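You operate a simulated robot arm through the tools that you are given. There is no shell and no other tool. Be economical: measure what you need, move in short steps, check, and stop when the job is done.

Carry out the task below with a simulated robot arm. There is one attempt and no reset: what you move stays moved.

Task
Seam the can marked marble shut and stand it on the wooden mat.
Fine: clamp it, wind till the flag is green, free the blue-grip arm again. Set down upright: what you pick out.
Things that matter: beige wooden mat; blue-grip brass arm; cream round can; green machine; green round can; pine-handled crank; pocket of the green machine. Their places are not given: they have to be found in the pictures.

Only the result counts: the job must be done as asked and must still hold three seconds after the hand-in. Knocking over, shifting, dropping, spilling or breaking anything else fails it.

Robot
A 7-joint arm with a two-finger parallel gripper, fixed in place. Base frame: the origin is at the foot of the arm, x ahead of it, y to its left, z up; the work surface is at about z = 0.86. Readings come in m, degrees, newtons and seconds.
With the tool pointing down near the work surface it reaches from about 0.3 to 0.7 m from the base axis. Its first joint turns from -66.0 to 66.0 degrees. Payload 1.57 kg.
Tool frame: the origin (TCP) lies between the finger pads and is the grasp point; the fingertips stand 0.03 m ahead of it; z points along the fingers, y is the line along which they close. The gripper opens to 0.11 m. The fingers are 0.024 m wide and 0.012 m thick; the gripper's body (0.048 by 0.112 m) begins 0.078 m behind the TCP.
Orientation is that of the tool frame in the base frame, as [roll, pitch, yaw] about the fixed x, y, z axes, in that order (R = Rz(yaw) Ry(pitch) Rx(roll)). With the fingers straight down and closing along the base's y, the tool's x points along the base's -x, its y along +y and its z along -z.

Tools
- The arm moves only by the tool arm_command. Its arguments are lists of equal length, an entry for each row: "xyz": the shift along the tool's x, y, z in m, a list of three; "turn": the turn, a rotation vector about the tool's x, y, z in degrees, a list of three; "hand": the gripper command, from -1 (shut) to 1 (fully open), values between in proportion. In form: {"xyz": [[x, y, z], ...], "turn": [[rx, ry, rz], ...], "hand": [hand, ...]}. A call has 1 to 12 rows; each row is the pose to reach, as a shift and turn from the pose commanded when the call began, along the tool's axes at that moment. A row lasts 0.2 s, in which the tool goes at most 0.05 m and 8.6 degrees; a call with a longer step from one row to the next is refused whole, and so is a gripper value outside its range. Where a pose cannot be reached the arm comes as near as it can. A force on the tool above 80 N (or 10 N above the force at the start of the call, whichever is more), or a blocked arm, ends the call early, and 0.2 s more pass. The fingers move at their own pace (about 0.108 m/s each) and stop on an object; they squeeze with about 35 N. The grip force told is the motor's: it shows also when the fingers shut on nothing. Time passes only in rows, and 0.2 s behind the last, so rows that repeat a pose let the fingers close. It gives the time, the measured TCP pose, the force on the tool (base axes), the opening and the grip force at its end, in the units of the frame above (readings bear some noise), with the torque about the TCP (base axes, N m) and any sound that the robot's microphone picked up.
- Cameras (640 x 400 px; columns grow to the right, rows downward): "scene" is fixed at [0.1694, -0.3872, 1.4247]; the picture's right is [0.79, -0.61, 0.00], its down [-0.31, -0.40, -0.86] and it looks along [0.53, 0.68, -0.50] (base axes); focal length 276 px, centre (320, 200). "wrist" rides on the gripper at [0.07, 0.016, -0.141] in the tool frame; the picture's right is [-0.23, 0.97, 0.00], its down [-0.86, -0.20, -0.48] and it looks along [-0.47, -0.11, 0.88] (tool axes); focal length 222 px, centre (320, 200).
- get_image(camera): a new picture of that camera. No time passes.
- point_at(camera, pixels): for up to 12 pixels [column, row] of the newest picture of that camera ("zoom" is the newest enlarged one), the place [x, y, z] in the base frame of the surface seen there, good to about 0.002 m, but the place of the scene camera against the robot may be out by one fixed shift of up to 0.018 m in any direction. No time passes.
- zoom(camera, box): a new picture of the part [left, top, right, bottom] of that camera's present view, enlarged. No time passes.
- job_done(): hands the job in; it is judged then, once.

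Go step by step. Measure first, check grasps and placings, and put right what went wrong. The budget is 80 turns and 46 pictures, counting those below and the enlarged ones. Unless the task says otherwise, let go and move clear before handing in, and close with one line.

The tools are called after ">>>" by a JSON object that holds its "method" and its "body". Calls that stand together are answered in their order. arm_command: Moves the arm, as the interface text tells. Its arguments: {"type":"object","properties":{"xyz":{"type":"array"},"turn":{"type":"array"},"hand":{"type":"array"}},"required":["xyz","turn","hand"]} The other tools are called the same way: get_image (camera) takes a picture; point_at (camera, pixels) gives the place of the surface under pixels of a picture; zoom (camera, box) takes an enlarged picture of a part of a camera's view; job_done () hands the job in.

At the start:

```text
time: 0.0
tcp_pos: [0.4145, -0.0835, 1.2598]
ee_rot: [180.0, -0.1, -180.0]
wrist_force: [1.0, 0.5, 0.1]
moment: [-0.03, 0.01, 0.03]
finger_gap: 0.11
finger_force: 0.1
```

scene: 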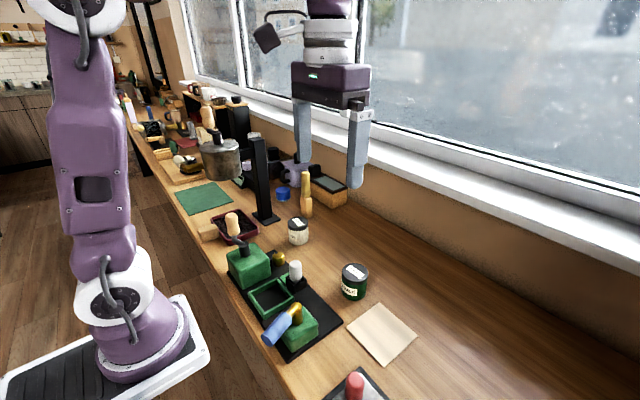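
wrist: 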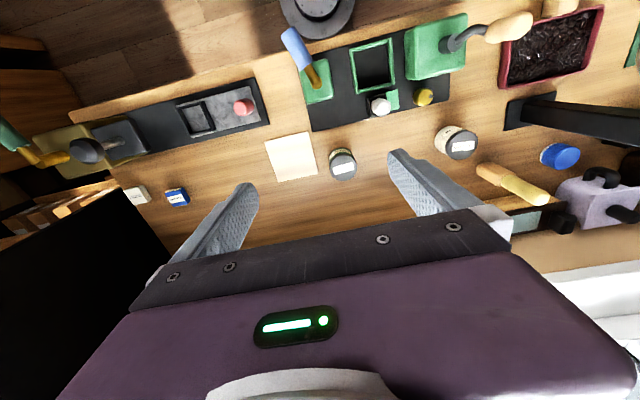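

The scene shows the green machine around (275,300), a cream can at (298,230), a green can at (354,280) and the mat at (382,333). I'll zoom in to read labels and the machine.

>>> {"method": "zoom", "body": {"camera": "scene", "box": [270, 200, 390, 310]}}

>>> {"method": "zoom", "body": {"camera": "scene", "box": [200, 200, 360, 360]}}

>>> {"method": "zoom", "body": {"camera": "wrist", "box": [260, 0, 560, 190]}}

```text
3.64 times, centred on (330, 255) of scene
```

zoom: 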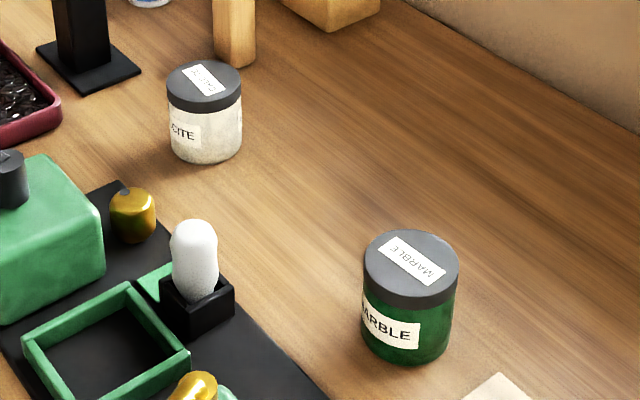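

```text
2.50 times, centred on (280, 280) of scene
```

zoom: 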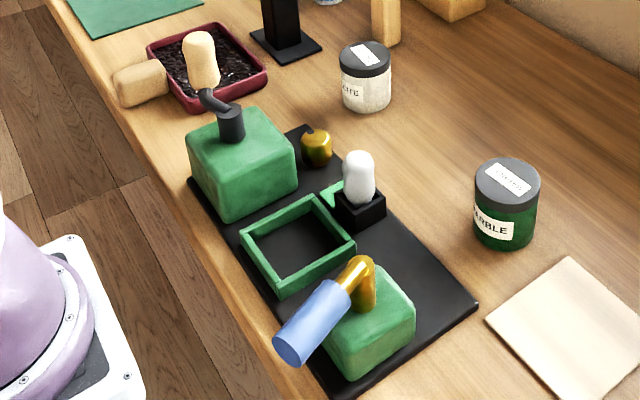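

```text
2.11 times, centred on (410, 95) of wrist
```

zoom: 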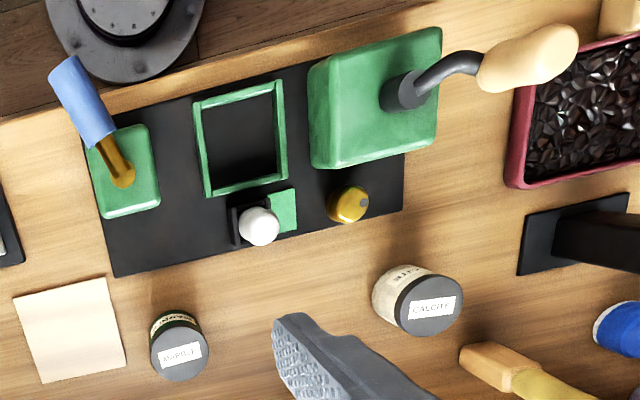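

The green can reads MARBLE, so the cream one is calcite. Next I measure with the wrist camera, which has no fixed shift.

>>> {"method": "point_at", "body": {"camera": "wrist", "pixels": [[343, 157], [355, 63], [391, 58], [393, 90], [359, 96], [373, 74], [290, 36], [316, 82], [320, 97], [450, 40], [515, 27], [292, 157]]}}

>>> {"method": "point_at", "body": {"camera": "zoom", "pixels": [[180, 352], [180, 378], [258, 228], [285, 208], [236, 235], [348, 203], [400, 95], [440, 70], [530, 55], [320, 160], [440, 40], [70, 70]]}}

>>> {"method": "point_at", "body": {"camera": "scene", "pixels": [[355, 270], [383, 333], [270, 300], [296, 268], [277, 258], [298, 312], [275, 332], [233, 220], [241, 247], [298, 222], [310, 325], [345, 325]]}}

```text
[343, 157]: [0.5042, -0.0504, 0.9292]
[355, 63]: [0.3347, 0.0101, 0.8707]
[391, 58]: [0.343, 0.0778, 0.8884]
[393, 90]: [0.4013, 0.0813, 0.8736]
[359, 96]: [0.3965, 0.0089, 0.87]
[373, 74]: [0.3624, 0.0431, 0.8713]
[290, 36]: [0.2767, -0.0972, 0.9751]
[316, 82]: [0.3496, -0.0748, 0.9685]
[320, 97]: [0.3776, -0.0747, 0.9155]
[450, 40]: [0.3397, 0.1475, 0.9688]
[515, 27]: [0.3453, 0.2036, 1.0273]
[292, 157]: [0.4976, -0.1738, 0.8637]
```

```text
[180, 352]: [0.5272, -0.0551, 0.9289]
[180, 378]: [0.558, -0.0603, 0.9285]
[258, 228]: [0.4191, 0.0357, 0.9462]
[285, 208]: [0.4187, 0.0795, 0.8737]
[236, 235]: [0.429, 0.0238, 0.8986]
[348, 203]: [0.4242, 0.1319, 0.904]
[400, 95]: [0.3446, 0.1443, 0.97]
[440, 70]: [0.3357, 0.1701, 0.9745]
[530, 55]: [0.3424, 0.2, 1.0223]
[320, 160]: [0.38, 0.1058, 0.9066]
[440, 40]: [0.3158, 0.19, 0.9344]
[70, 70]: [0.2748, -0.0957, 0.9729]
```

```text
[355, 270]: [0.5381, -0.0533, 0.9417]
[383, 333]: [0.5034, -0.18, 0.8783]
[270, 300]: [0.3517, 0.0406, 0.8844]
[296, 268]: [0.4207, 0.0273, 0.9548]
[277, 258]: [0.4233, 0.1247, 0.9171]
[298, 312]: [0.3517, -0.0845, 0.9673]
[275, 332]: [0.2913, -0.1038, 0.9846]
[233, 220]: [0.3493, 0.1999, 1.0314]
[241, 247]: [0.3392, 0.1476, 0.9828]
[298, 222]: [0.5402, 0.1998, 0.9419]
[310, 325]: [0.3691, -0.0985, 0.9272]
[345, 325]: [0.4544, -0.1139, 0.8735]
```

Marble can's lid is near (0.53,-0.055,0.929), pocket centre near (0.366,0.043); scene offset is roughly z +0.013. I'll look closer at the machine's lever and flag.

>>> {"method": "zoom", "body": {"camera": "scene", "box": [255, 280, 335, 360]}}

>>> {"method": "zoom", "body": {"camera": "scene", "box": [215, 205, 315, 295]}}

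>>> {"method": "zoom", "body": {"camera": "wrist", "box": [275, 10, 455, 130]}}

```text
5.00 times, centred on (295, 320) of scene
```

zoom: 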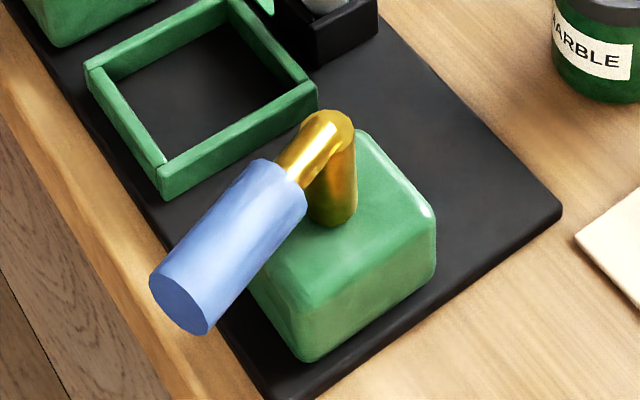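

```text
4.44 times, centred on (265, 250) of scene
```

zoom: 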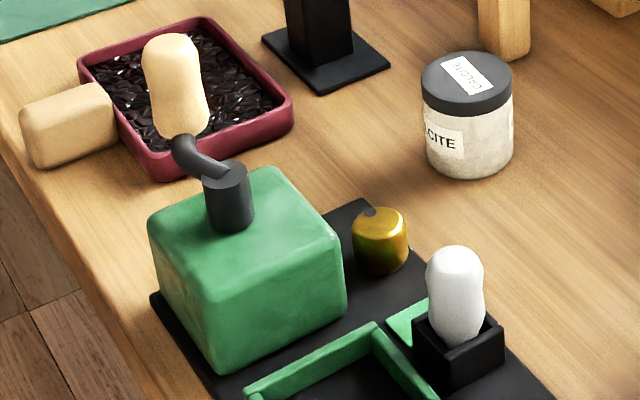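

```text
3.33 times, centred on (365, 70) of wrist
```

zoom: 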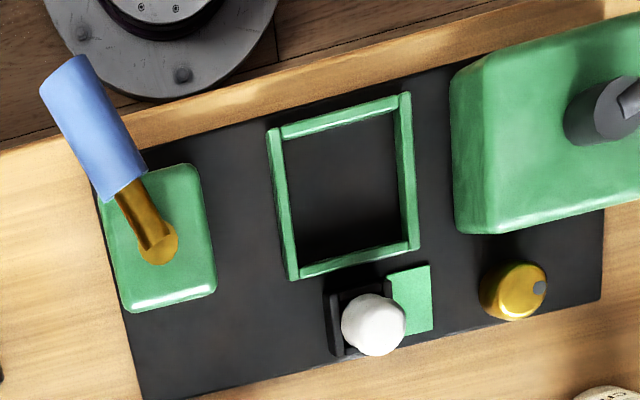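

Lever looks like a horizontal handle on a vertical brass post near (0.352,-0.075), and the flag is likely the white lamp piece. I'll move above the marble can for a precise look.

>>> {"method": "arm_command", "body": {"xyz": [[-0.022, 0.006, 0.03], [-0.044, 0.012, 0.06], [-0.066, 0.017, 0.09], [-0.088, 0.023, 0.12], [-0.11, 0.0285, 0.15], [-0.11, 0.0285, 0.15]], "turn": [[0, 0, 0], [0, 0, 0], [0, 0, 0], [0, 0, 0], [0, 0, 0], [0, 0, 0]], "hand": [1, 1, 1, 1, 1, 1]}}

>>> {"method": "get_image", "body": {"camera": "wrist"}}

```text
time: 1.4
tcp_pos: [0.5261, -0.0541, 1.1095]
ee_rot: [180.0, 0.0, 180.0]
wrist_force: [-0.4, 0.2, 0.5]
moment: [0.04, 0.04, -0.02]
finger_gap: 0.11
finger_force: 0.0
```

```text
37 pictures are left
```

wrist: 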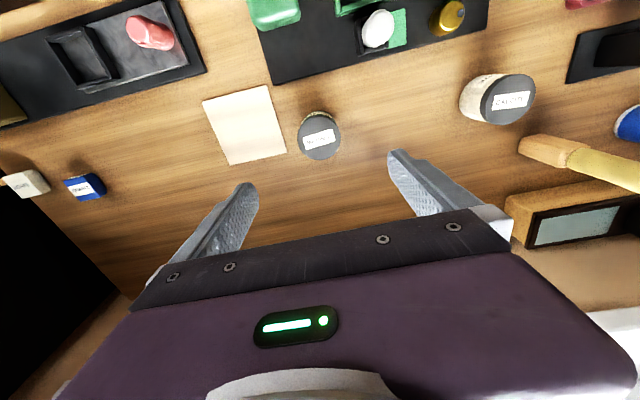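

>>> {"method": "zoom", "body": {"camera": "wrist", "box": [190, 70, 370, 180]}}

```text
3.56 times, centred on (280, 125) of wrist
```

zoom: 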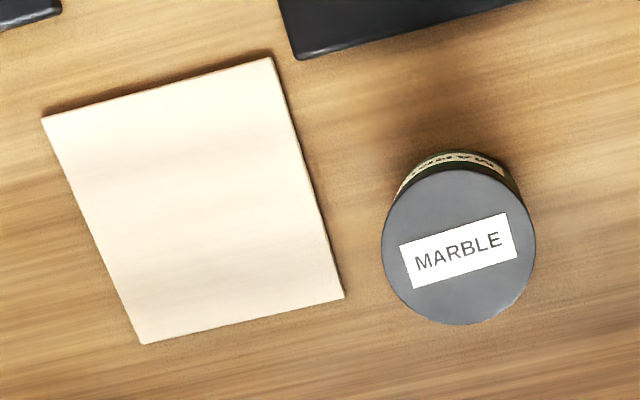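

The lid spans (381–536, 170–325) in the zoom; I'll measure its extent and the mat corners.

>>> {"method": "point_at", "body": {"camera": "zoom", "pixels": [[459, 247], [384, 247], [533, 247], [459, 173], [459, 321], [45, 120], [270, 60], [342, 297], [143, 342], [195, 205], [455, 155]]}}

```text
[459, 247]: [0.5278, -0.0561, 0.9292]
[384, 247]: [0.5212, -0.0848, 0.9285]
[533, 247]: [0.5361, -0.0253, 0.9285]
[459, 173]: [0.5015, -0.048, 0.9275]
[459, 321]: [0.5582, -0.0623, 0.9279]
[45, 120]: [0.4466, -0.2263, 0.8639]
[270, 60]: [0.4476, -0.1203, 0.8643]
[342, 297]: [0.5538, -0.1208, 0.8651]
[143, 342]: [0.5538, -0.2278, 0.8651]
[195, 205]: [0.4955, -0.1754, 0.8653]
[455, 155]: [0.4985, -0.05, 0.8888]
```

Marble can centre is (0.5295,-0.0555), diameter about 0.06, height about 0.067; mat centre is (0.500,-0.174). I'll descend and grasp it across the body and lid.

>>> {"method": "arm_command", "body": {"xyz": [[-0.0034, -0.0014, 0.045], [-0.0034, -0.0014, 0.09], [-0.0034, -0.0014, 0.135], [-0.0034, -0.0014, 0.17], [-0.0034, -0.0014, 0.1955], [-0.0034, -0.0014, 0.1955], [-0.0034, -0.0014, 0.1955], [-0.0034, -0.0014, 0.1955], [-0.0034, -0.0014, 0.1955]], "turn": [[0, 0, 0], [0, 0, 0], [0, 0, 0], [0, 0, 0], [0, 0, 0], [0, 0, 0], [0, 0, 0], [0, 0, 0], [0, 0, 0]], "hand": [1, 1, 1, 1, 1, 1, -1, -1, -1]}}

```text
time: 3.4
tcp_pos: [0.5288, -0.0551, 0.9132]
ee_rot: [-179.9, 0.0, -180.0]
wrist_force: [0.9, 0.2, 0.2]
moment: [-0.03, 0.0, -0.03]
finger_gap: 0.0611
finger_force: 35.2
```

Gripped at 0.061 m with 35 N. I'll lift and carry it near the pocket, keeping the pocket in wrist view.

>>> {"method": "arm_command", "body": {"xyz": [[0, 0, -0.04], [0, 0, -0.085], [0, 0, -0.13], [0, 0, -0.165], [0.027, 0.024, -0.165], [0.055, 0.048, -0.165], [0.083, 0.072, -0.165], [0.108, 0.098, -0.165], [0.108, 0.098, -0.165]], "turn": [[0, 0, 0], [0, 0, 0], [0, 0, 0], [0, 0, 0], [0, 0, 0], [0, 0, 0], [0, 0, 0], [0, 0, 0], [0, 0, 0]], "hand": [-1, -1, -1, -1, -1, -1, -1, -1, -1]}}

>>> {"method": "get_image", "body": {"camera": "wrist"}}

```text
time: 5.4
tcp_pos: [0.4198, 0.0413, 1.0788]
ee_rot: [180.0, -0.1, -180.0]
wrist_force: [-0.7, 0.2, 0.6]
moment: [0.01, 0.0, 0.02]
finger_gap: 0.0
finger_force: 21.1
```

```text
35 pictures are left
```

wrist: 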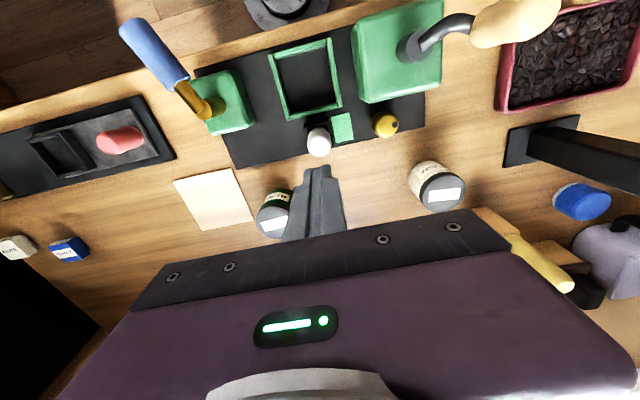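

The can slipped out (gap 0.0); it appears still standing at (274,215). I'll inspect it closely and measure the pocket from this view.

>>> {"method": "zoom", "body": {"camera": "scene", "box": [310, 240, 390, 310]}}

>>> {"method": "zoom", "body": {"camera": "wrist", "box": [180, 20, 420, 180]}}

```text
5.71 times, centred on (350, 275) of scene
```

zoom: 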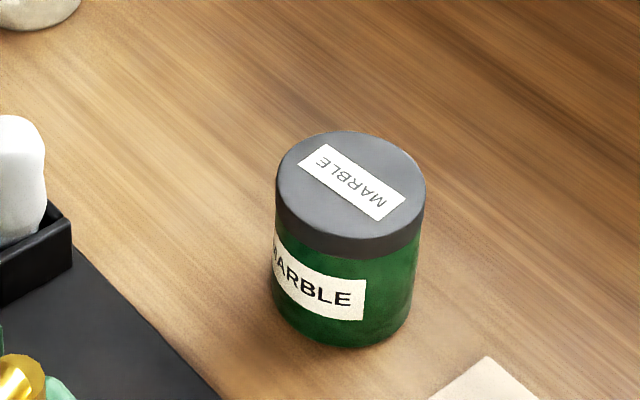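

```text
2.50 times, centred on (300, 100) of wrist
```

zoom: 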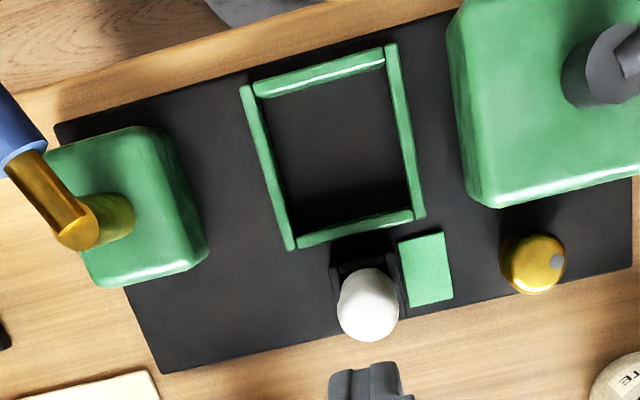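

The can still stands intact with its lid on. Now measuring the pocket's rim, floor, and the can's current place.

>>> {"method": "point_at", "body": {"camera": "zoom", "pixels": [[262, 98], [384, 68], [290, 233], [409, 208], [335, 150], [318, 66], [400, 130], [270, 170], [360, 225], [460, 130], [205, 250], [340, 270]]}}

>>> {"method": "point_at", "body": {"camera": "wrist", "pixels": [[274, 221], [274, 208], [258, 222], [277, 196], [320, 142], [385, 125], [408, 47], [430, 38], [510, 22], [190, 95], [150, 50], [208, 108]]}}

```text
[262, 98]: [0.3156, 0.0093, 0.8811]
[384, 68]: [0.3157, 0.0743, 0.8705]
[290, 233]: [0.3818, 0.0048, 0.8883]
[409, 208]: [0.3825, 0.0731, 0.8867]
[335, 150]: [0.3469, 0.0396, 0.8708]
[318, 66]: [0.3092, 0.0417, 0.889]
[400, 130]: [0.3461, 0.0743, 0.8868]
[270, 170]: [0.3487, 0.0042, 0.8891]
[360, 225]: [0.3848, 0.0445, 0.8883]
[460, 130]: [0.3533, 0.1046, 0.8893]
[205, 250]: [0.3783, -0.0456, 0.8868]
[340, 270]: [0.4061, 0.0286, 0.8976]
```

```text
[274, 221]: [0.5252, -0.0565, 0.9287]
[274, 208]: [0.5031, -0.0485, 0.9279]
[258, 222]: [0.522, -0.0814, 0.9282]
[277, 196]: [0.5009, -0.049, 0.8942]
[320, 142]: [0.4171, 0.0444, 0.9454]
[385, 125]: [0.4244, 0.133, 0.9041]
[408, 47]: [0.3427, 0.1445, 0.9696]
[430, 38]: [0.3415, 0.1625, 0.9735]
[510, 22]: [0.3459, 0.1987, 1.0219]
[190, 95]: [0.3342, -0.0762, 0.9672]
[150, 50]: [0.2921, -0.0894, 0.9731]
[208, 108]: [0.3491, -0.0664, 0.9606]
```

Pocket centre refined to about (0.347,0.039), rim 0.888, floor 0.871, inner width about 0.065. I'll return over the can with the hand open and check it before a slower grasp.

>>> {"method": "arm_command", "body": {"xyz": [[-0.025, -0.022, 0], [-0.05, -0.045, 0], [-0.08, -0.07, 0], [-0.105, -0.0965, 0.0], [-0.105, -0.0965, 0.0]], "turn": [[0, 0, 0], [0, 0, 0], [0, 0, 0], [0, 0, 0], [0, 0, 0]], "hand": [1, 1, 1, 1, 1]}}

>>> {"method": "zoom", "body": {"camera": "wrist", "box": [190, 70, 430, 220]}}

```text
time: 6.6
tcp_pos: [0.5243, -0.0562, 1.0793]
ee_rot: [-179.9, 0.1, 179.9]
wrist_force: [-0.4, 0.1, 0.5]
moment: [0.02, -0.05, 0.03]
finger_gap: 0.1101
finger_force: 0.0
```

```text
2.67 times, centred on (310, 145) of wrist
```

zoom: 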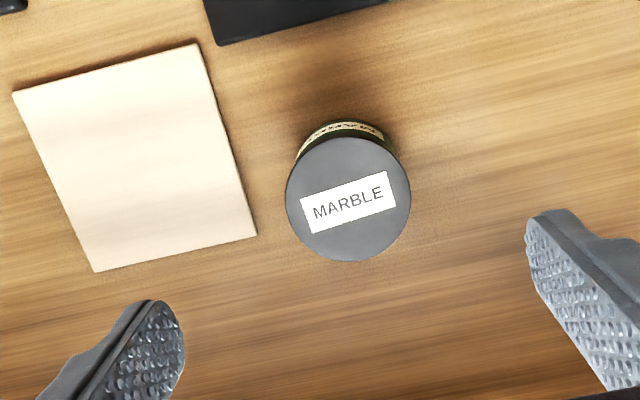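

>>> {"method": "point_at", "body": {"camera": "zoom", "pixels": [[348, 199], [289, 199], [408, 199], [348, 140], [348, 258], [348, 300]]}}

```text
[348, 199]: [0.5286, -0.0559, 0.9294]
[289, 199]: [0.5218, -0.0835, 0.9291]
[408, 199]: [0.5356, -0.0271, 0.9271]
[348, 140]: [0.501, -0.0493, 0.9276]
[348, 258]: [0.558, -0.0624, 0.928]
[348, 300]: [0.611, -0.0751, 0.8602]
```

Can unmoved at (0.529,-0.0555). I'll grasp slightly lower (TCP 0.9085), let the grip settle, then lift only a little to feel its weight.

>>> {"method": "arm_command", "body": {"xyz": [[-0.0047, 0.0007, 0.045], [-0.0047, 0.0007, 0.09], [-0.0047, 0.0007, 0.135], [-0.0047, 0.0007, 0.16], [-0.0047, 0.0007, 0.1708], [-0.0047, 0.0007, 0.1708], [-0.0047, 0.0007, 0.1708], [-0.0047, 0.0007, 0.1708], [-0.0047, 0.0007, 0.1708], [-0.0047, 0.0007, 0.1688], [-0.0047, 0.0007, 0.1668], [-0.0047, 0.0007, 0.1648]], "turn": [[0, 0, 0], [0, 0, 0], [0, 0, 0], [0, 0, 0], [0, 0, 0], [0, 0, 0], [0, 0, 0], [0, 0, 0], [0, 0, 0], [0, 0, 0], [0, 0, 0], [0, 0, 0]], "hand": [1, 1, 1, 1, 1, -1, -1, -1, -1, -1, -1, -1]}}

>>> {"method": "zoom", "body": {"camera": "scene", "box": [310, 210, 410, 310]}}

```text
time: 9.2
tcp_pos: [0.5302, -0.0521, 0.9134]
ee_rot: [-180.0, -0.1, 180.0]
wrist_force: [0.0, -0.2, -1.8]
moment: [0.02, 0.0, -0.02]
finger_gap: 0.0608
finger_force: 35.5
```

```text
4.00 times, centred on (360, 260) of scene
```

zoom: 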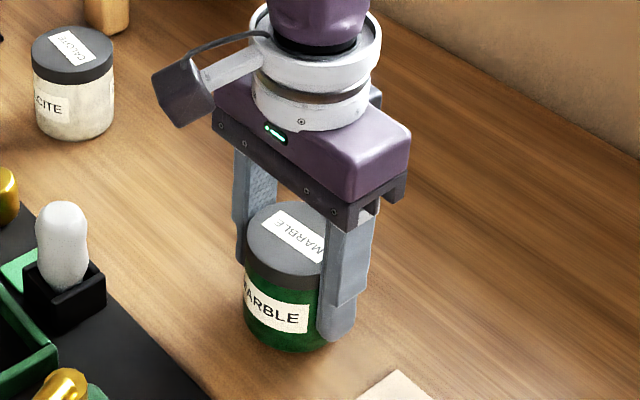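

It reads -1.8 N of load and the fingers hold well. I'll lift slowly a few centimetres and check.

>>> {"method": "arm_command", "body": {"xyz": [[0, 0, -0.003], [0, 0, -0.006], [0, 0, -0.01], [0, 0, -0.015], [0, 0, -0.02], [0, 0, -0.025], [0, 0, -0.03], [0, 0, -0.03]], "turn": [[0, 0, 0], [0, 0, 0], [0, 0, 0], [0, 0, 0], [0, 0, 0], [0, 0, 0], [0, 0, 0], [0, 0, 0]], "hand": [-1, -1, -1, -1, -1, -1, -1, -1]}}

>>> {"method": "zoom", "body": {"camera": "scene", "box": [310, 210, 410, 310]}}

```text
time: 11.0
tcp_pos: [0.5309, -0.0539, 0.9452]
ee_rot: [179.9, 0.1, 180.0]
wrist_force: [0.2, -0.3, -1.4]
moment: [0.04, 0.0, 0.03]
finger_gap: 0.0611
finger_force: 34.4
```

```text
4.00 times, centred on (360, 260) of scene
```

zoom: 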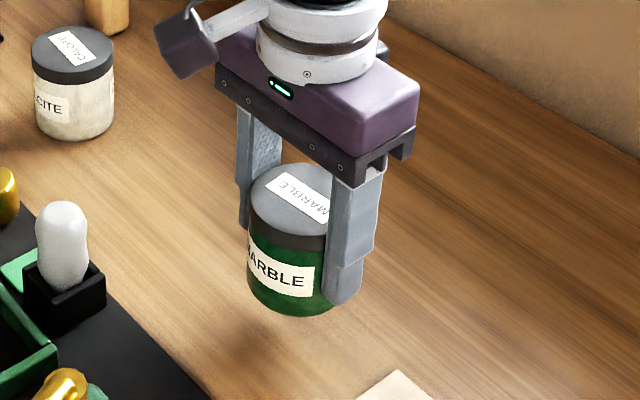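

Held well. I'll raise another 0.08 m and move over the pocket at a modest speed.

>>> {"method": "arm_command", "body": {"xyz": [[0, 0, -0.01], [0, 0, -0.025], [0, 0, -0.04], [0, 0, -0.055], [0, 0, -0.07], [0, 0, -0.08], [0.01, 0.005, -0.08], [0.03, 0.015, -0.08], [0.05, 0.025, -0.08], [0.07, 0.035, -0.08], [0.08, 0.04, -0.08], [0.08, 0.04, -0.08]], "turn": [[0, 0, 0], [0, 0, 0], [0, 0, 0], [0, 0, 0], [0, 0, 0], [0, 0, 0], [0, 0, 0], [0, 0, 0], [0, 0, 0], [0, 0, 0], [0, 0, 0], [0, 0, 0]], "hand": [-1, -1, -1, -1, -1, -1, -1, -1, -1, -1, -1, -1]}}

>>> {"method": "get_image", "body": {"camera": "wrist"}}

```text
time: 13.6
tcp_pos: [0.4501, -0.0125, 1.0249]
ee_rot: [-179.9, 0.0, -180.0]
wrist_force: [-0.2, -0.5, -1.9]
moment: [-0.02, 0.0, 0.01]
finger_gap: 0.0609
finger_force: 34.5
```

```text
29 pictures are left
```

wrist: 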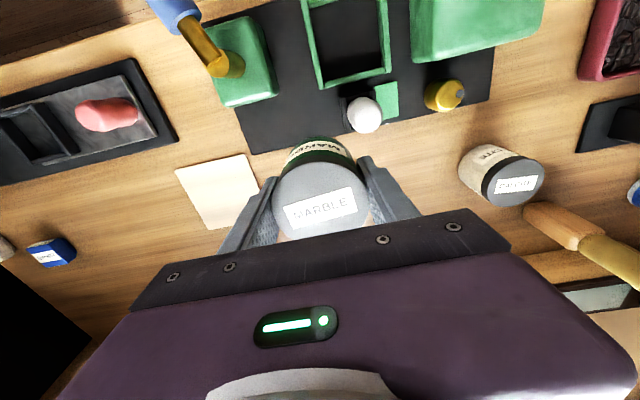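

Still held. I'll zoom in on the pocket and can from here for accurate alignment.

>>> {"method": "zoom", "body": {"camera": "wrist", "box": [250, 0, 430, 112]}}

>>> {"method": "point_at", "body": {"camera": "wrist", "pixels": [[320, 200], [275, 205], [370, 205], [318, 162], [330, 239]]}}

```text
3.56 times, centred on (340, 56) of wrist
```

zoom: 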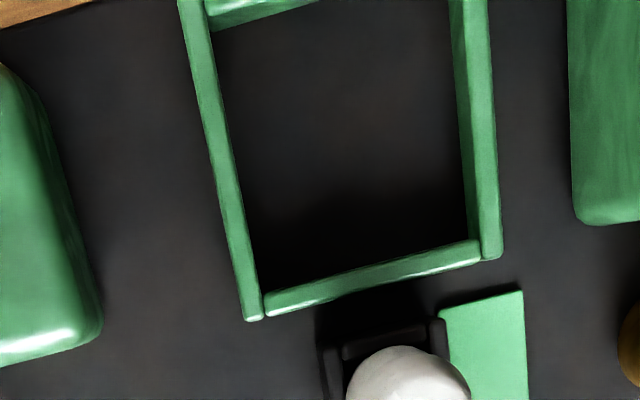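

```text
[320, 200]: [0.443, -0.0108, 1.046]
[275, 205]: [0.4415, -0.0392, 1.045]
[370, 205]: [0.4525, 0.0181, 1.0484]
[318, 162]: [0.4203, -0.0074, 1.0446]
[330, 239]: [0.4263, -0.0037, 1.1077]
```

>>> {"method": "point_at", "body": {"camera": "zoom", "pixels": [[200, 100], [219, 100], [231, 200], [239, 240], [470, 100], [488, 100], [466, 200], [498, 200], [370, 262], [370, 285], [350, 150], [300, 2]]}}

```text
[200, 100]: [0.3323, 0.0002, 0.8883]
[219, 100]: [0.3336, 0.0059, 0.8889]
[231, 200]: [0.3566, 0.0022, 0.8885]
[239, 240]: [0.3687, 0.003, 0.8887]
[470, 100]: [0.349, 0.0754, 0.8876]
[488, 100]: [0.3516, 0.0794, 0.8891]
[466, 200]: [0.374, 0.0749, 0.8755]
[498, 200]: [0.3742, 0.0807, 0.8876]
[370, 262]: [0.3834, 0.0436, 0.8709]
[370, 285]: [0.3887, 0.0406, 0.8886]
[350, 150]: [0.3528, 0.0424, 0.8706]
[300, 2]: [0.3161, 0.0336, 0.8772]
```

Pocket inner spans x 0.316–0.383, y 0.006–0.0745, so its centre is (0.350,0.0405) with about 4 mm clearance each side. I'll move over it, then check.

>>> {"method": "arm_command", "body": {"xyz": [[0.01, 0.005, 0], [0.028, 0.0145, 0], [0.046, 0.024, 0], [0.064, 0.033, 0], [0.082, 0.042, 0], [0.094, 0.049, 0], [0.1, 0.0515, 0], [0.1, 0.0515, 0.015], [0.1, 0.0515, 0.03], [0.1, 0.0515, 0.045], [0.1, 0.0515, 0.05], [0.1, 0.0515, 0.05]], "turn": [[0, 0, 0], [0, 0, 0], [0, 0, 0], [0, 0, 0], [0, 0, 0], [0, 0, 0], [0, 0, 0], [0, 0, 0], [0, 0, 0], [0, 0, 0], [0, 0, 0], [0, 0, 0]], "hand": [-1, -1, -1, -1, -1, -1, -1, -1, -1, -1, -1, -1]}}

>>> {"method": "zoom", "body": {"camera": "scene", "box": [215, 220, 345, 350]}}

```text
time: 16.2
tcp_pos: [0.3516, 0.0375, 0.9732]
ee_rot: [180.0, 0.0, -179.9]
wrist_force: [0.5, -0.3, -1.3]
moment: [0.01, 0.0, -0.01]
finger_gap: 0.0607
finger_force: 35.5
```

```text
3.08 times, centred on (280, 285) of scene
```

zoom: 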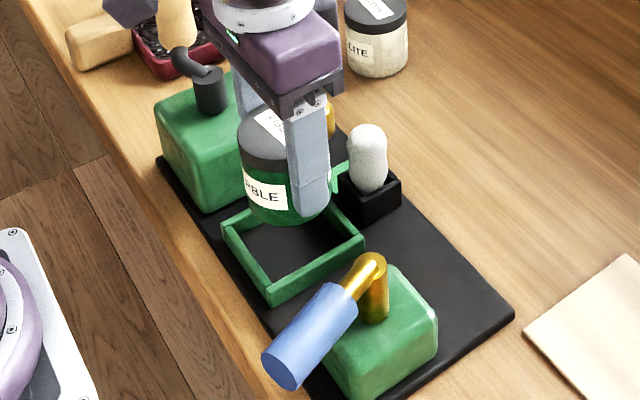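

The can hangs over the pocket, aligned. I'll lower it gently 0.052 m, watching force.

>>> {"method": "arm_command", "body": {"xyz": [[0, 0.001, 0.01], [0, 0.001, 0.02], [0, 0.001, 0.03], [0, 0.001, 0.038], [0, 0.001, 0.044], [0, 0.001, 0.048], [0, 0.001, 0.051], [0, 0.001, 0.051]], "turn": [[0, 0, 0], [0, 0, 0], [0, 0, 0], [0, 0, 0], [0, 0, 0], [0, 0, 0], [0, 0, 0], [0, 0, 0]], "hand": [-1, -1, -1, -1, -1, -1, -1, -1]}}

>>> {"method": "zoom", "body": {"camera": "scene", "box": [215, 220, 345, 350]}}

```text
time: 18.0
tcp_pos: [0.3498, 0.0385, 0.9232]
ee_rot: [180.0, -0.1, -180.0]
wrist_force: [-0.2, 0.1, -1.9]
moment: [-0.02, 0.03, 0.01]
finger_gap: 0.0607
finger_force: 35.3
```

```text
3.08 times, centred on (280, 285) of scene
```

zoom: 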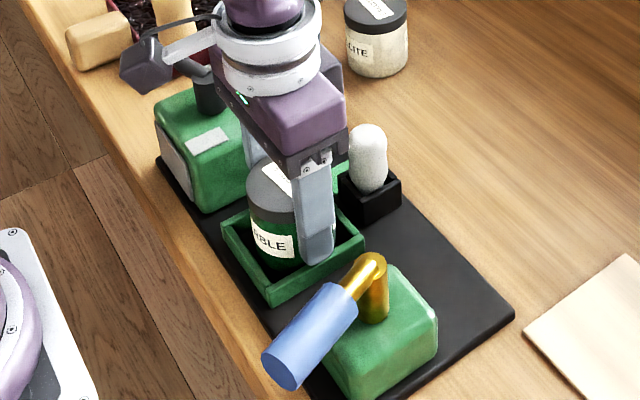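

The can is inside the pocket frame. Lower 3 mm more, release modestly (to avoid the crank block), and rise.

>>> {"method": "arm_command", "body": {"xyz": [[0, 0, 0.0015], [0, 0, 0.003], [0, 0, 0.003], [0, 0, 0.003], [0, 0, 0.003], [0, 0, -0.02], [0, 0, -0.06], [0, 0, -0.1], [0, 0, -0.14], [0, 0, -0.14]], "turn": [[0, 0, 0], [0, 0, 0], [0, 0, 0], [0, 0, 0], [0, 0, 0], [0, 0, 0], [0, 0, 0], [0, 0, 0], [0, 0, 0], [0, 0, 0]], "hand": [-1, -1, 0.45, 0.45, 0.45, 0.45, 0.45, 0.45, 0.45, 0.45]}}

>>> {"method": "get_image", "body": {"camera": "wrist"}}

>>> {"method": "zoom", "body": {"camera": "scene", "box": [215, 200, 345, 350]}}

```text
time: 20.2
tcp_pos: [0.3487, 0.0382, 1.0639]
ee_rot: [180.0, 0.0, -179.9]
wrist_force: [0.1, 0.1, -0.4]
moment: [0.03, 0.01, 0.06]
finger_gap: 0.0798
finger_force: 0.0
```

```text
25 pictures are left
```

wrist: 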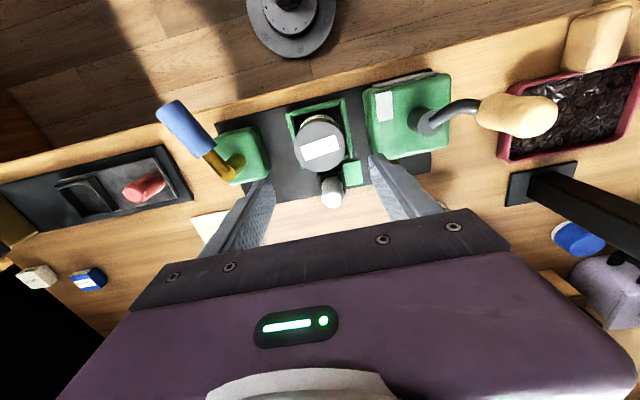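

```text
2.67 times, centred on (280, 275) of scene
```

zoom: 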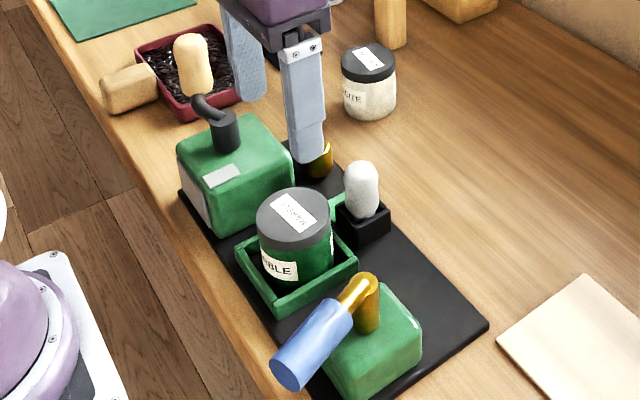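

The can stands in the pocket, and a pale plate has appeared on the crank block at (384,107). I'll look at it closely.

>>> {"method": "zoom", "body": {"camera": "wrist", "box": [270, 60, 470, 190]}}

>>> {"method": "zoom", "body": {"camera": "scene", "box": [210, 225, 270, 285]}}

```text
3.08 times, centred on (370, 125) of wrist
```

zoom: 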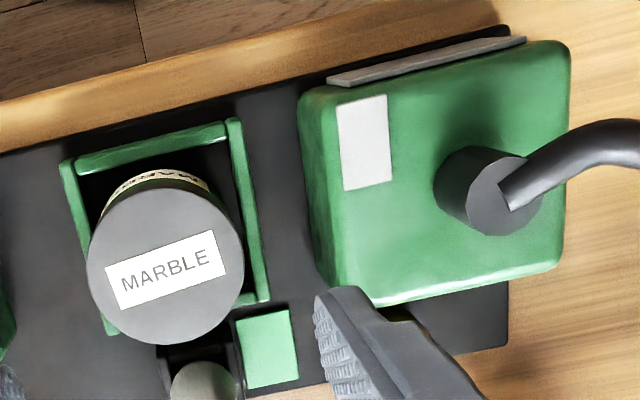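

```text
6.67 times, centred on (240, 255) of scene
```

zoom: 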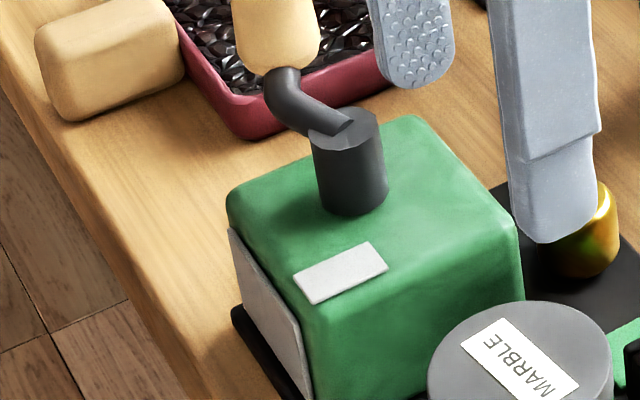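

The blank plates are probably the flag. Now I measure the blue-grip arm's geometry.

>>> {"method": "zoom", "body": {"camera": "wrist", "box": [145, 85, 285, 195]}}

```text
3.64 times, centred on (215, 140) of wrist
```

zoom: 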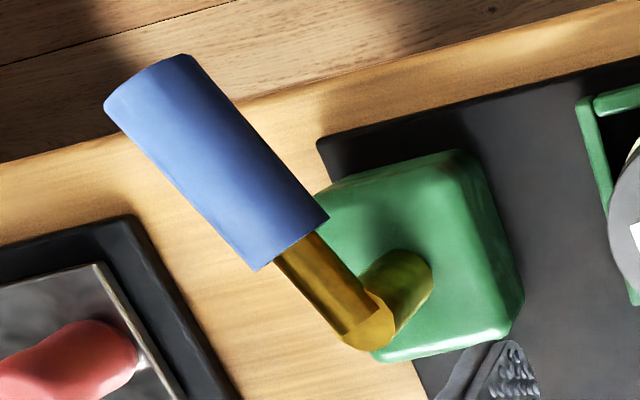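

>>> {"method": "point_at", "body": {"camera": "zoom", "pixels": [[150, 85], [108, 105], [190, 60], [215, 160], [255, 125], [180, 195], [285, 240], [325, 285], [360, 325], [395, 290], [425, 265], [470, 340]]}}

```text
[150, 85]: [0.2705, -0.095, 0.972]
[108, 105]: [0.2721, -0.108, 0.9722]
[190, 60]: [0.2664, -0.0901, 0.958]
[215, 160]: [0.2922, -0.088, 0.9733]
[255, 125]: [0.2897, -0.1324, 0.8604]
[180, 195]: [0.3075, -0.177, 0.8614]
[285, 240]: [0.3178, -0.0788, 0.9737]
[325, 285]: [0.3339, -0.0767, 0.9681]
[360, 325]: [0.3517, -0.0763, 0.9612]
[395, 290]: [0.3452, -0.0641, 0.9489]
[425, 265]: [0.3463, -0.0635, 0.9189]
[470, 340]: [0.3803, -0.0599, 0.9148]
```

Arm axis: post at about (0.353,-0.071), grip runs at about 198° to (0.268,-0.098), centre height about 0.962. I'll position open fingers straddling the grip, turned 18° to match.

>>> {"method": "arm_command", "body": {"xyz": [[0.01, -0.03, 0], [0.02, -0.06, 0], [0.03, -0.09, 0], [0.0427, -0.124, 0], [0.0427, -0.124, 0.03], [0.0427, -0.124, 0.06], [0.0427, -0.124, 0.085], [0.0427, -0.124, 0.1], [0.0427, -0.124, 0.1]], "turn": [[0, 0, -5], [0, 0, -10], [0, 0, -15], [0, 0, -18], [0, 0, -18], [0, 0, -18], [0, 0, -18], [0, 0, -18], [0, 0, -18]], "hand": [1, 1, 1, 1, 1, 1, 1, 1, 1]}}

>>> {"method": "zoom", "body": {"camera": "scene", "box": [225, 240, 345, 360]}}

```text
time: 22.2
tcp_pos: [0.3073, -0.0856, 0.9632]
ee_rot: [-180.0, 0.0, -162.0]
wrist_force: [0.7, -0.2, 0.0]
moment: [0.04, -0.03, 0.0]
finger_gap: 0.1103
finger_force: 0.1
```

```text
3.33 times, centred on (285, 300) of scene
```

zoom: 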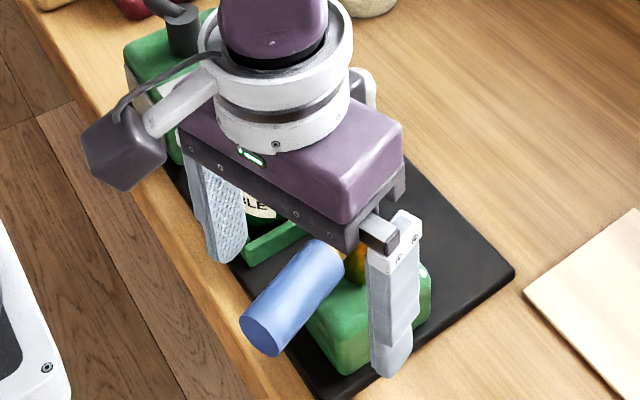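

The fingers straddle the blue grip. I'll close on it and swing the first 24° toward the pocket, watching forces.

>>> {"method": "arm_command", "body": {"xyz": [[0, 0, 0], [0, 0, 0], [0, 0, 0], [0, 0, 0], [-0.0001, 0.0034, 0], [-0.0005, 0.0068, 0], [-0.0019, 0.0134, 0], [-0.0042, 0.0198, 0], [-0.0042, 0.0198, 0]], "turn": [[0, 0, 0], [0, 0, 0], [0, 0, 0], [0, 0, 0], [0, 0, 4], [0, 0, 8], [0, 0, 16], [0, 0, 24], [0, 0, 24]], "hand": [-1, -1, -1, -1, -1, -1, -1, -1, -1]}}

>>> {"method": "zoom", "body": {"camera": "scene", "box": [225, 240, 345, 360]}}

```text
time: 23.4
tcp_pos: [0.308, -0.089, 0.964]
ee_rot: [-179.3, 0.3, -165.6]
wrist_force: [-1.2, -36.9, -9.8]
moment: [-0.22, 0.23, 0.66]
finger_gap: 0.0291
finger_force: 38.9
stopped in row 6: the force on the tool passed its limit at 81 N (the readings are from after the stop); the commanded pose is now the measured one
```

```text
3.33 times, centred on (285, 300) of scene
```

zoom: 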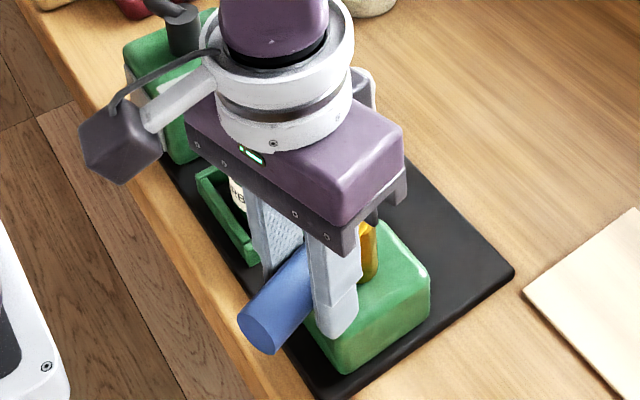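

The push met over 80 N, possibly because the grip was ~3 mm off-centre. I'll reopen to let forces settle, then regrip at the measured place.

>>> {"method": "arm_command", "body": {"xyz": [[0, 0, 0], [0, 0, 0], [0, 0, 0]], "turn": [[0, 0, 0], [0, 0, 0], [0, 0, 0]], "hand": [-0.2, -0.2, -0.2]}}

>>> {"method": "zoom", "body": {"camera": "wrist", "box": [220, 60, 420, 200]}}

```text
time: 24.2
tcp_pos: [0.3089, -0.085, 0.9637]
ee_rot: [-179.5, 0.3, -165.7]
wrist_force: [-0.6, -0.3, 0.1]
moment: [-0.01, 0.0, 0.02]
finger_gap: 0.0441
finger_force: 0.1
```

```text
2.86 times, centred on (320, 130) of wrist
```

zoom: 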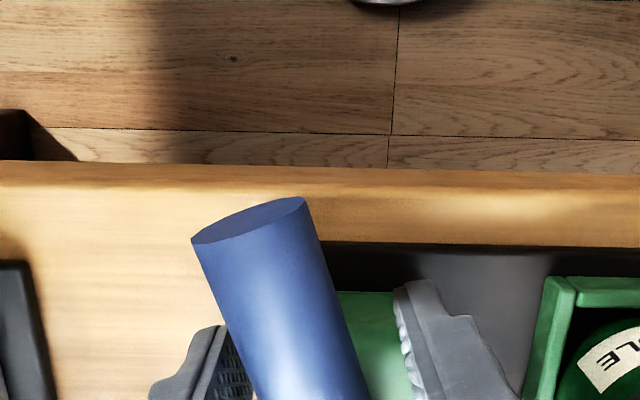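

The grip lies nearer the left finger. I'll measure its axis here.

>>> {"method": "point_at", "body": {"camera": "zoom", "pixels": [[250, 225], [195, 242], [300, 200], [265, 290], [215, 290], [325, 290], [300, 380], [250, 380], [360, 380], [345, 300]]}}

```text
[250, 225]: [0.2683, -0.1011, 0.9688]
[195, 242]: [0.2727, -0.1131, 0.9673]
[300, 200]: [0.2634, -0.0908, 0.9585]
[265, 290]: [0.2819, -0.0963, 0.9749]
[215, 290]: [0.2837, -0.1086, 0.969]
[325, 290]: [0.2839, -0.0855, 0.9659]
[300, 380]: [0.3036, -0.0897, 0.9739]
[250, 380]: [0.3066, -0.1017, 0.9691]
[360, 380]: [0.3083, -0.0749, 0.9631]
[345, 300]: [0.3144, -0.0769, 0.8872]
```

Arm axis is unchanged at about 199°, grip centre z 0.960. I'll re-grip farther out (r≈0.065) and properly centred for leverage.

>>> {"method": "arm_command", "body": {"xyz": [[0.01, -0.003, 0.002], [0.0186, -0.003, 0.003], [0.0186, -0.003, 0.003], [0.0186, -0.003, 0.003], [0.0186, -0.003, 0.003], [0.0186, -0.003, 0.003]], "turn": [[0, 0, -3], [0, 0, -5], [0, 0, -5], [0, 0, -5], [0, 0, -5], [0, 0, -5]], "hand": [-0.2, -0.2, -0.2, -1, -1, -1]}}

```text
time: 25.6
tcp_pos: [0.2918, -0.0947, 0.9601]
ee_rot: [-179.3, 0.4, -160.8]
wrist_force: [-0.5, -28.4, -1.1]
moment: [-0.14, -0.01, -0.71]
finger_gap: 0.0277
finger_force: 38.0
```

The arm doesn't give toward +y under 28 N. I'll try the other direction in small steps.

>>> {"method": "arm_command", "body": {"xyz": [[0, -0.002, 0], [0, -0.004, 0], [-0.0002, -0.006, 0], [-0.0004, -0.008, 0], [-0.0006, -0.01, 0]], "turn": [[0, 0, 0], [0, 0, -2], [0, 0, -4], [0, 0, -6], [0, 0, -8]], "hand": [-1, -1, -1, -1, -1]}}

```text
time: 26.8
tcp_pos: [0.2934, -0.1022, 0.9596]
ee_rot: [-179.5, 0.2, -152.4]
wrist_force: [1.4, -12.7, 6.4]
moment: [-0.17, 0.42, -0.77]
finger_gap: 0.0275
finger_force: 38.4
```

The arm gives way toward -y (moved 7.5 mm at low force), so it swings this way. Continue along the arc to about -32°.

>>> {"method": "arm_command", "body": {"xyz": [[-0.0002, -0.0045, 0], [-0.0006, -0.009, 0], [-0.0014, -0.0135, 0], [-0.0025, -0.0179, 0], [-0.0056, -0.0264, 0], [-0.0099, -0.0344, 0], [-0.0099, -0.0344, 0]], "turn": [[0, 0, -4], [0, 0, -8], [0, 0, -12], [0, 0, -16], [0, 0, -24], [0, 0, -32], [0, 0, -32]], "hand": [-1, -1, -1, -1, -1, -1, -1]}}

>>> {"method": "zoom", "body": {"camera": "scene", "box": [225, 240, 345, 360]}}

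```text
time: 28.4
tcp_pos: [0.3197, -0.1275, 0.9599]
ee_rot: [-179.6, -0.1, -120.5]
wrist_force: [-12.6, 3.0, -17.2]
moment: [-0.12, 0.02, 0.67]
finger_gap: 0.0275
finger_force: 37.8
```

```text
3.33 times, centred on (285, 300) of scene
```

zoom: 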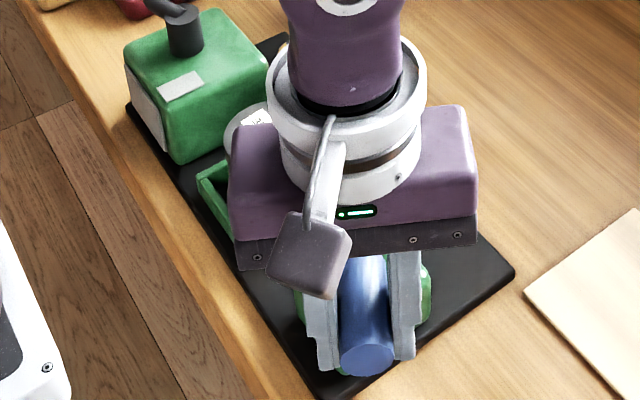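

The arm is swinging freely and now sits at about 240°. Continue another 40°.

>>> {"method": "arm_command", "body": {"xyz": [[-0.0006, -0.009, 0], [-0.0025, -0.0179, 0], [-0.0056, -0.0264, 0], [-0.0099, -0.0344, 0], [-0.0152, -0.0418, 0], [-0.0152, -0.0418, 0]], "turn": [[0, 0, -8], [0, 0, -16], [0, 0, -24], [0, 0, -32], [0, 0, -40], [0, 0, -40]], "hand": [-1, -1, -1, -1, -1, -1]}}

```text
time: 29.3
tcp_pos: [0.3291, -0.1326, 0.9585]
ee_rot: [177.8, 0.1, -96.4]
wrist_force: [-21.3, 7.5, 22.5]
moment: [-0.24, 0.38, -0.86]
finger_gap: 0.0331
finger_force: 41.3
stopped in row 4: the force on the tool passed its limit at 85 N (the readings are from after the stop); the commanded pose is now the measured one
```

It stopped against a limit near 249°. I'll relax the grip and look at the state.

>>> {"method": "arm_command", "body": {"xyz": [[0, 0, 0], [0, 0, 0], [0, 0, 0]], "turn": [[0, 0, 0], [0, 0, 0], [0, 0, 0]], "hand": [0, 0, 0]}}

>>> {"method": "zoom", "body": {"camera": "scene", "box": [215, 220, 345, 350]}}

>>> {"method": "get_image", "body": {"camera": "wrist"}}

```text
time: 30.1
tcp_pos: [0.333, -0.1342, 0.9583]
ee_rot: [178.3, 0.1, -96.2]
wrist_force: [-0.1, -0.1, 0.8]
moment: [0.02, 0.02, 0.01]
finger_gap: 0.0548
finger_force: 0.0
```

```text
3.08 times, centred on (280, 285) of scene
```

zoom: 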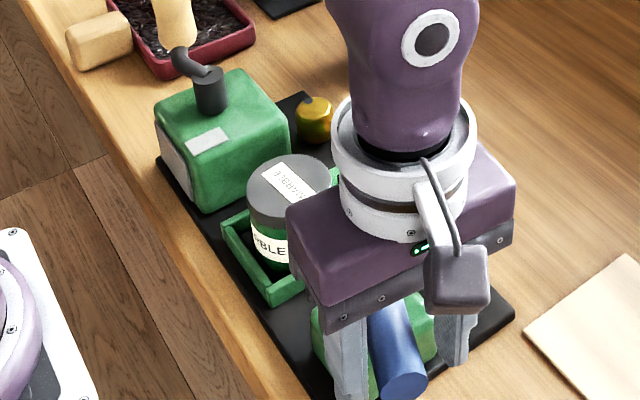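

```text
15 pictures are left
```

wrist: 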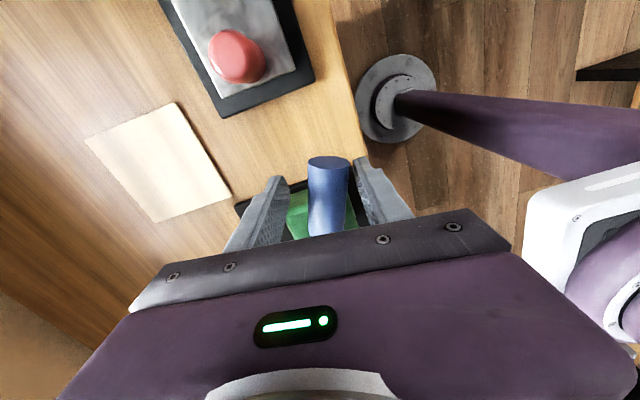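

I'll measure the blue grip's present axis.

>>> {"method": "point_at", "body": {"camera": "wrist", "pixels": [[329, 160], [309, 168], [349, 165], [327, 190], [309, 190], [346, 190], [327, 215], [309, 215], [344, 215]]}}

```text
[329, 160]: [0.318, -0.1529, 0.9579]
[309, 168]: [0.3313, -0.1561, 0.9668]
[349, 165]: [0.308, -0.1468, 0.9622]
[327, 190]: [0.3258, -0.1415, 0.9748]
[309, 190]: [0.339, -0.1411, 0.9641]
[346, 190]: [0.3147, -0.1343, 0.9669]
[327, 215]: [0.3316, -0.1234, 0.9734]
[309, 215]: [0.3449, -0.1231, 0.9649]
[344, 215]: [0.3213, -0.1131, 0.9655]
```

The grip now lies at about 247° (turned 48°). I'll realign and regrip to test whether this is truly the end of its travel.

>>> {"method": "arm_command", "body": {"xyz": [[-0.003, 0.0025, 0], [-0.0056, 0.0048, 0], [-0.0056, 0.0048, 0], [-0.0056, 0.0048, 0], [-0.0056, 0.0048, 0], [-0.0056, 0.0048, 0]], "turn": [[0.8, 0, 8], [1.7, 0, 16], [1.7, 0, 16.5], [1.7, 0, 16.5], [1.7, 0, 16.5], [1.7, 0, 16.5]], "hand": [0, 0, 0, -1, -1, -1]}}

>>> {"method": "arm_command", "body": {"xyz": [[0, -0.001, 0], [0, -0.002, 0], [0, -0.003, 0], [0, -0.004, 0], [0, -0.005, 0]], "turn": [[0, 0, -1], [0, 0, -2], [0, 0, -3], [0, 0, -4], [0, 0, -5]], "hand": [-1, -1, -1, -1, -1]}}

```text
time: 31.5
tcp_pos: [0.328, -0.1276, 0.9588]
ee_rot: [179.8, -0.2, -112.8]
wrist_force: [-5.9, 3.4, 3.5]
moment: [0.09, -0.01, 0.36]
finger_gap: 0.0274
finger_force: 37.6
```

```text
time: 32.7
tcp_pos: [0.3317, -0.1283, 0.9586]
ee_rot: [179.7, -0.2, -107.9]
wrist_force: [-23.5, 18.2, 4.9]
moment: [0.18, -0.09, -1.31]
finger_gap: 0.0281
finger_force: 38.4
```

It advanced ~2.5° with about 29 N. I'll push a bit more to find whether it's a hard stop.

>>> {"method": "arm_command", "body": {"xyz": [[0, -0.001, 0], [0, -0.002, 0], [0, -0.003, 0], [0, -0.004, 0], [0, -0.005, 0]], "turn": [[0, 0, -1], [0, 0, -2], [0, 0, -3], [0, 0, -4], [0, 0, -5]], "hand": [-1, -1, -1, -1, -1]}}

```text
time: 33.9
tcp_pos: [0.3315, -0.1292, 0.958]
ee_rot: [179.1, -0.2, -102.9]
wrist_force: [-43.3, 40.4, 22.4]
moment: [0.02, 0.0, -1.39]
finger_gap: 0.0301
finger_force: 39.8
```

That's a hard stop at about 250°: the arm is at its other end, i.e. clamped. Release and rise straight up, then look.

>>> {"method": "arm_command", "body": {"xyz": [[0, 0.003, 0], [0, 0.006, 0], [0, 0.006, 0], [0, 0.006, -0.04], [0, 0.006, -0.08], [0, 0.006, -0.12], [0, 0.006, -0.16], [0, 0.006, -0.2], [0, 0.006, -0.2]], "turn": [[0, 0, 3], [0, 0, 8], [0, 0, 8], [0, 0, 8], [0, 0, 8], [0, 0, 8], [0, 0, 8], [0, 0, 8], [0, 0, 8]], "hand": [0, 0.3, 0.3, 0.3, 0.3, 0.3, 0.3, 0.3, 0.3]}}

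>>> {"method": "zoom", "body": {"camera": "scene", "box": [195, 200, 355, 360]}}

```text
time: 35.9
tcp_pos: [0.334, -0.129, 1.1597]
ee_rot: [-180.0, -0.3, -110.8]
wrist_force: [0.3, -0.3, 0.5]
moment: [-0.02, 0.0, 0.03]
finger_gap: 0.0716
finger_force: 0.0
```

```text
2.50 times, centred on (275, 280) of scene
```

zoom: 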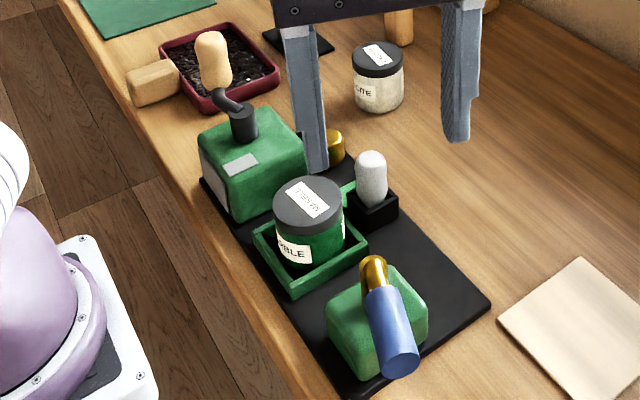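

The blue arm stays at its new end and everything else is undisturbed; the flag is still pale. Now move over toward the crank with the tool yaw restored.

>>> {"method": "arm_command", "body": {"xyz": [[-0.0357, 0.0057, 0], [-0.0715, 0.0114, 0], [-0.1072, 0.0172, 0], [-0.143, 0.0229, 0], [-0.1787, 0.0286, 0], [-0.2145, 0.0343, 0], [-0.2502, 0.04, 0], [-0.286, 0.0458, 0], [-0.3217, 0.0515, 0], [-0.3217, 0.0515, 0]], "turn": [[0, 0, 7.7], [0, 0, 15.4], [0, 0, 23.1], [0, 0, 30.8], [0, 0, 38.4], [0, 0, 46.1], [0, 0, 53.8], [0, 0, 61.5], [0, 0, 69.2], [0, 0, 69.2]], "hand": [0.3, 0.3, 0.3, 0.3, 0.3, 0.3, 0.3, 0.3, 0.3, 0.3]}}

>>> {"method": "zoom", "body": {"camera": "wrist", "box": [200, 30, 440, 190]}}

```text
time: 38.1
tcp_pos: [0.3991, 0.1907, 1.156]
ee_rot: [-179.8, -0.1, 180.0]
wrist_force: [-0.4, -0.5, -0.6]
moment: [-0.02, 0.01, 0.02]
finger_gap: 0.0714
finger_force: 0.1
```

```text
2.50 times, centred on (320, 110) of wrist
```

zoom: 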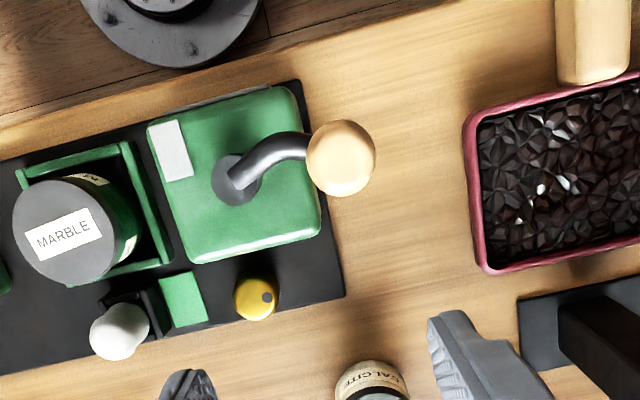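

>>> {"method": "point_at", "body": {"camera": "zoom", "pixels": [[340, 158], [310, 155], [372, 155], [340, 125], [340, 192], [300, 145], [280, 150], [255, 165], [235, 182], [225, 195], [260, 180], [175, 150]]}}

```text
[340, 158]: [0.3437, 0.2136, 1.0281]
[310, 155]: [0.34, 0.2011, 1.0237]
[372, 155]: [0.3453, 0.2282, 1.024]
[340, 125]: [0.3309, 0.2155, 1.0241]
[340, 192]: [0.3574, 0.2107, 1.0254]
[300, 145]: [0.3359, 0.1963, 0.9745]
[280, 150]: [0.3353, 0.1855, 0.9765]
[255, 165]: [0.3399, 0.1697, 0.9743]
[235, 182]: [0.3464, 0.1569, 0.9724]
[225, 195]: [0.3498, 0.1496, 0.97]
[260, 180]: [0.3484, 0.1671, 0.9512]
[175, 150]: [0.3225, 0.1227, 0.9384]
```

Knob centre is (0.344,0.214), top 1.028; shaft axis is about (0.345,0.156), crank arm top 0.976. I'll go over the knob, descend to z 1.013 and grip.

>>> {"method": "arm_command", "body": {"xyz": [[0.028, 0.012, 0], [0.0551, 0.0233, 0], [0.0551, 0.0233, 0.04], [0.0551, 0.0233, 0.08], [0.0551, 0.0233, 0.115], [0.0551, 0.0233, 0.143], [0.0551, 0.0233, 0.143], [0.0551, 0.0233, 0.143], [0.0551, 0.0233, 0.143], [0.0551, 0.0233, 0.143]], "turn": [[0, 0, 0], [0, 0, 0], [0, 0, 0], [0, 0, 0], [0, 0, 0], [0, 0, 0], [0, 0, 0], [0, 0, 0], [0, 0, 0], [0, 0, 0]], "hand": [0.3, 0.3, 0.3, 0.3, 0.3, 0.3, 0.3, -1, -1, -1]}}

```text
time: 40.3
tcp_pos: [0.3459, 0.2137, 1.0159]
ee_rot: [-179.9, 0.0, 180.0]
wrist_force: [-2.0, 17.9, -18.7]
moment: [1.02, -0.47, -0.1]
finger_gap: 0.0315
finger_force: 40.8
```

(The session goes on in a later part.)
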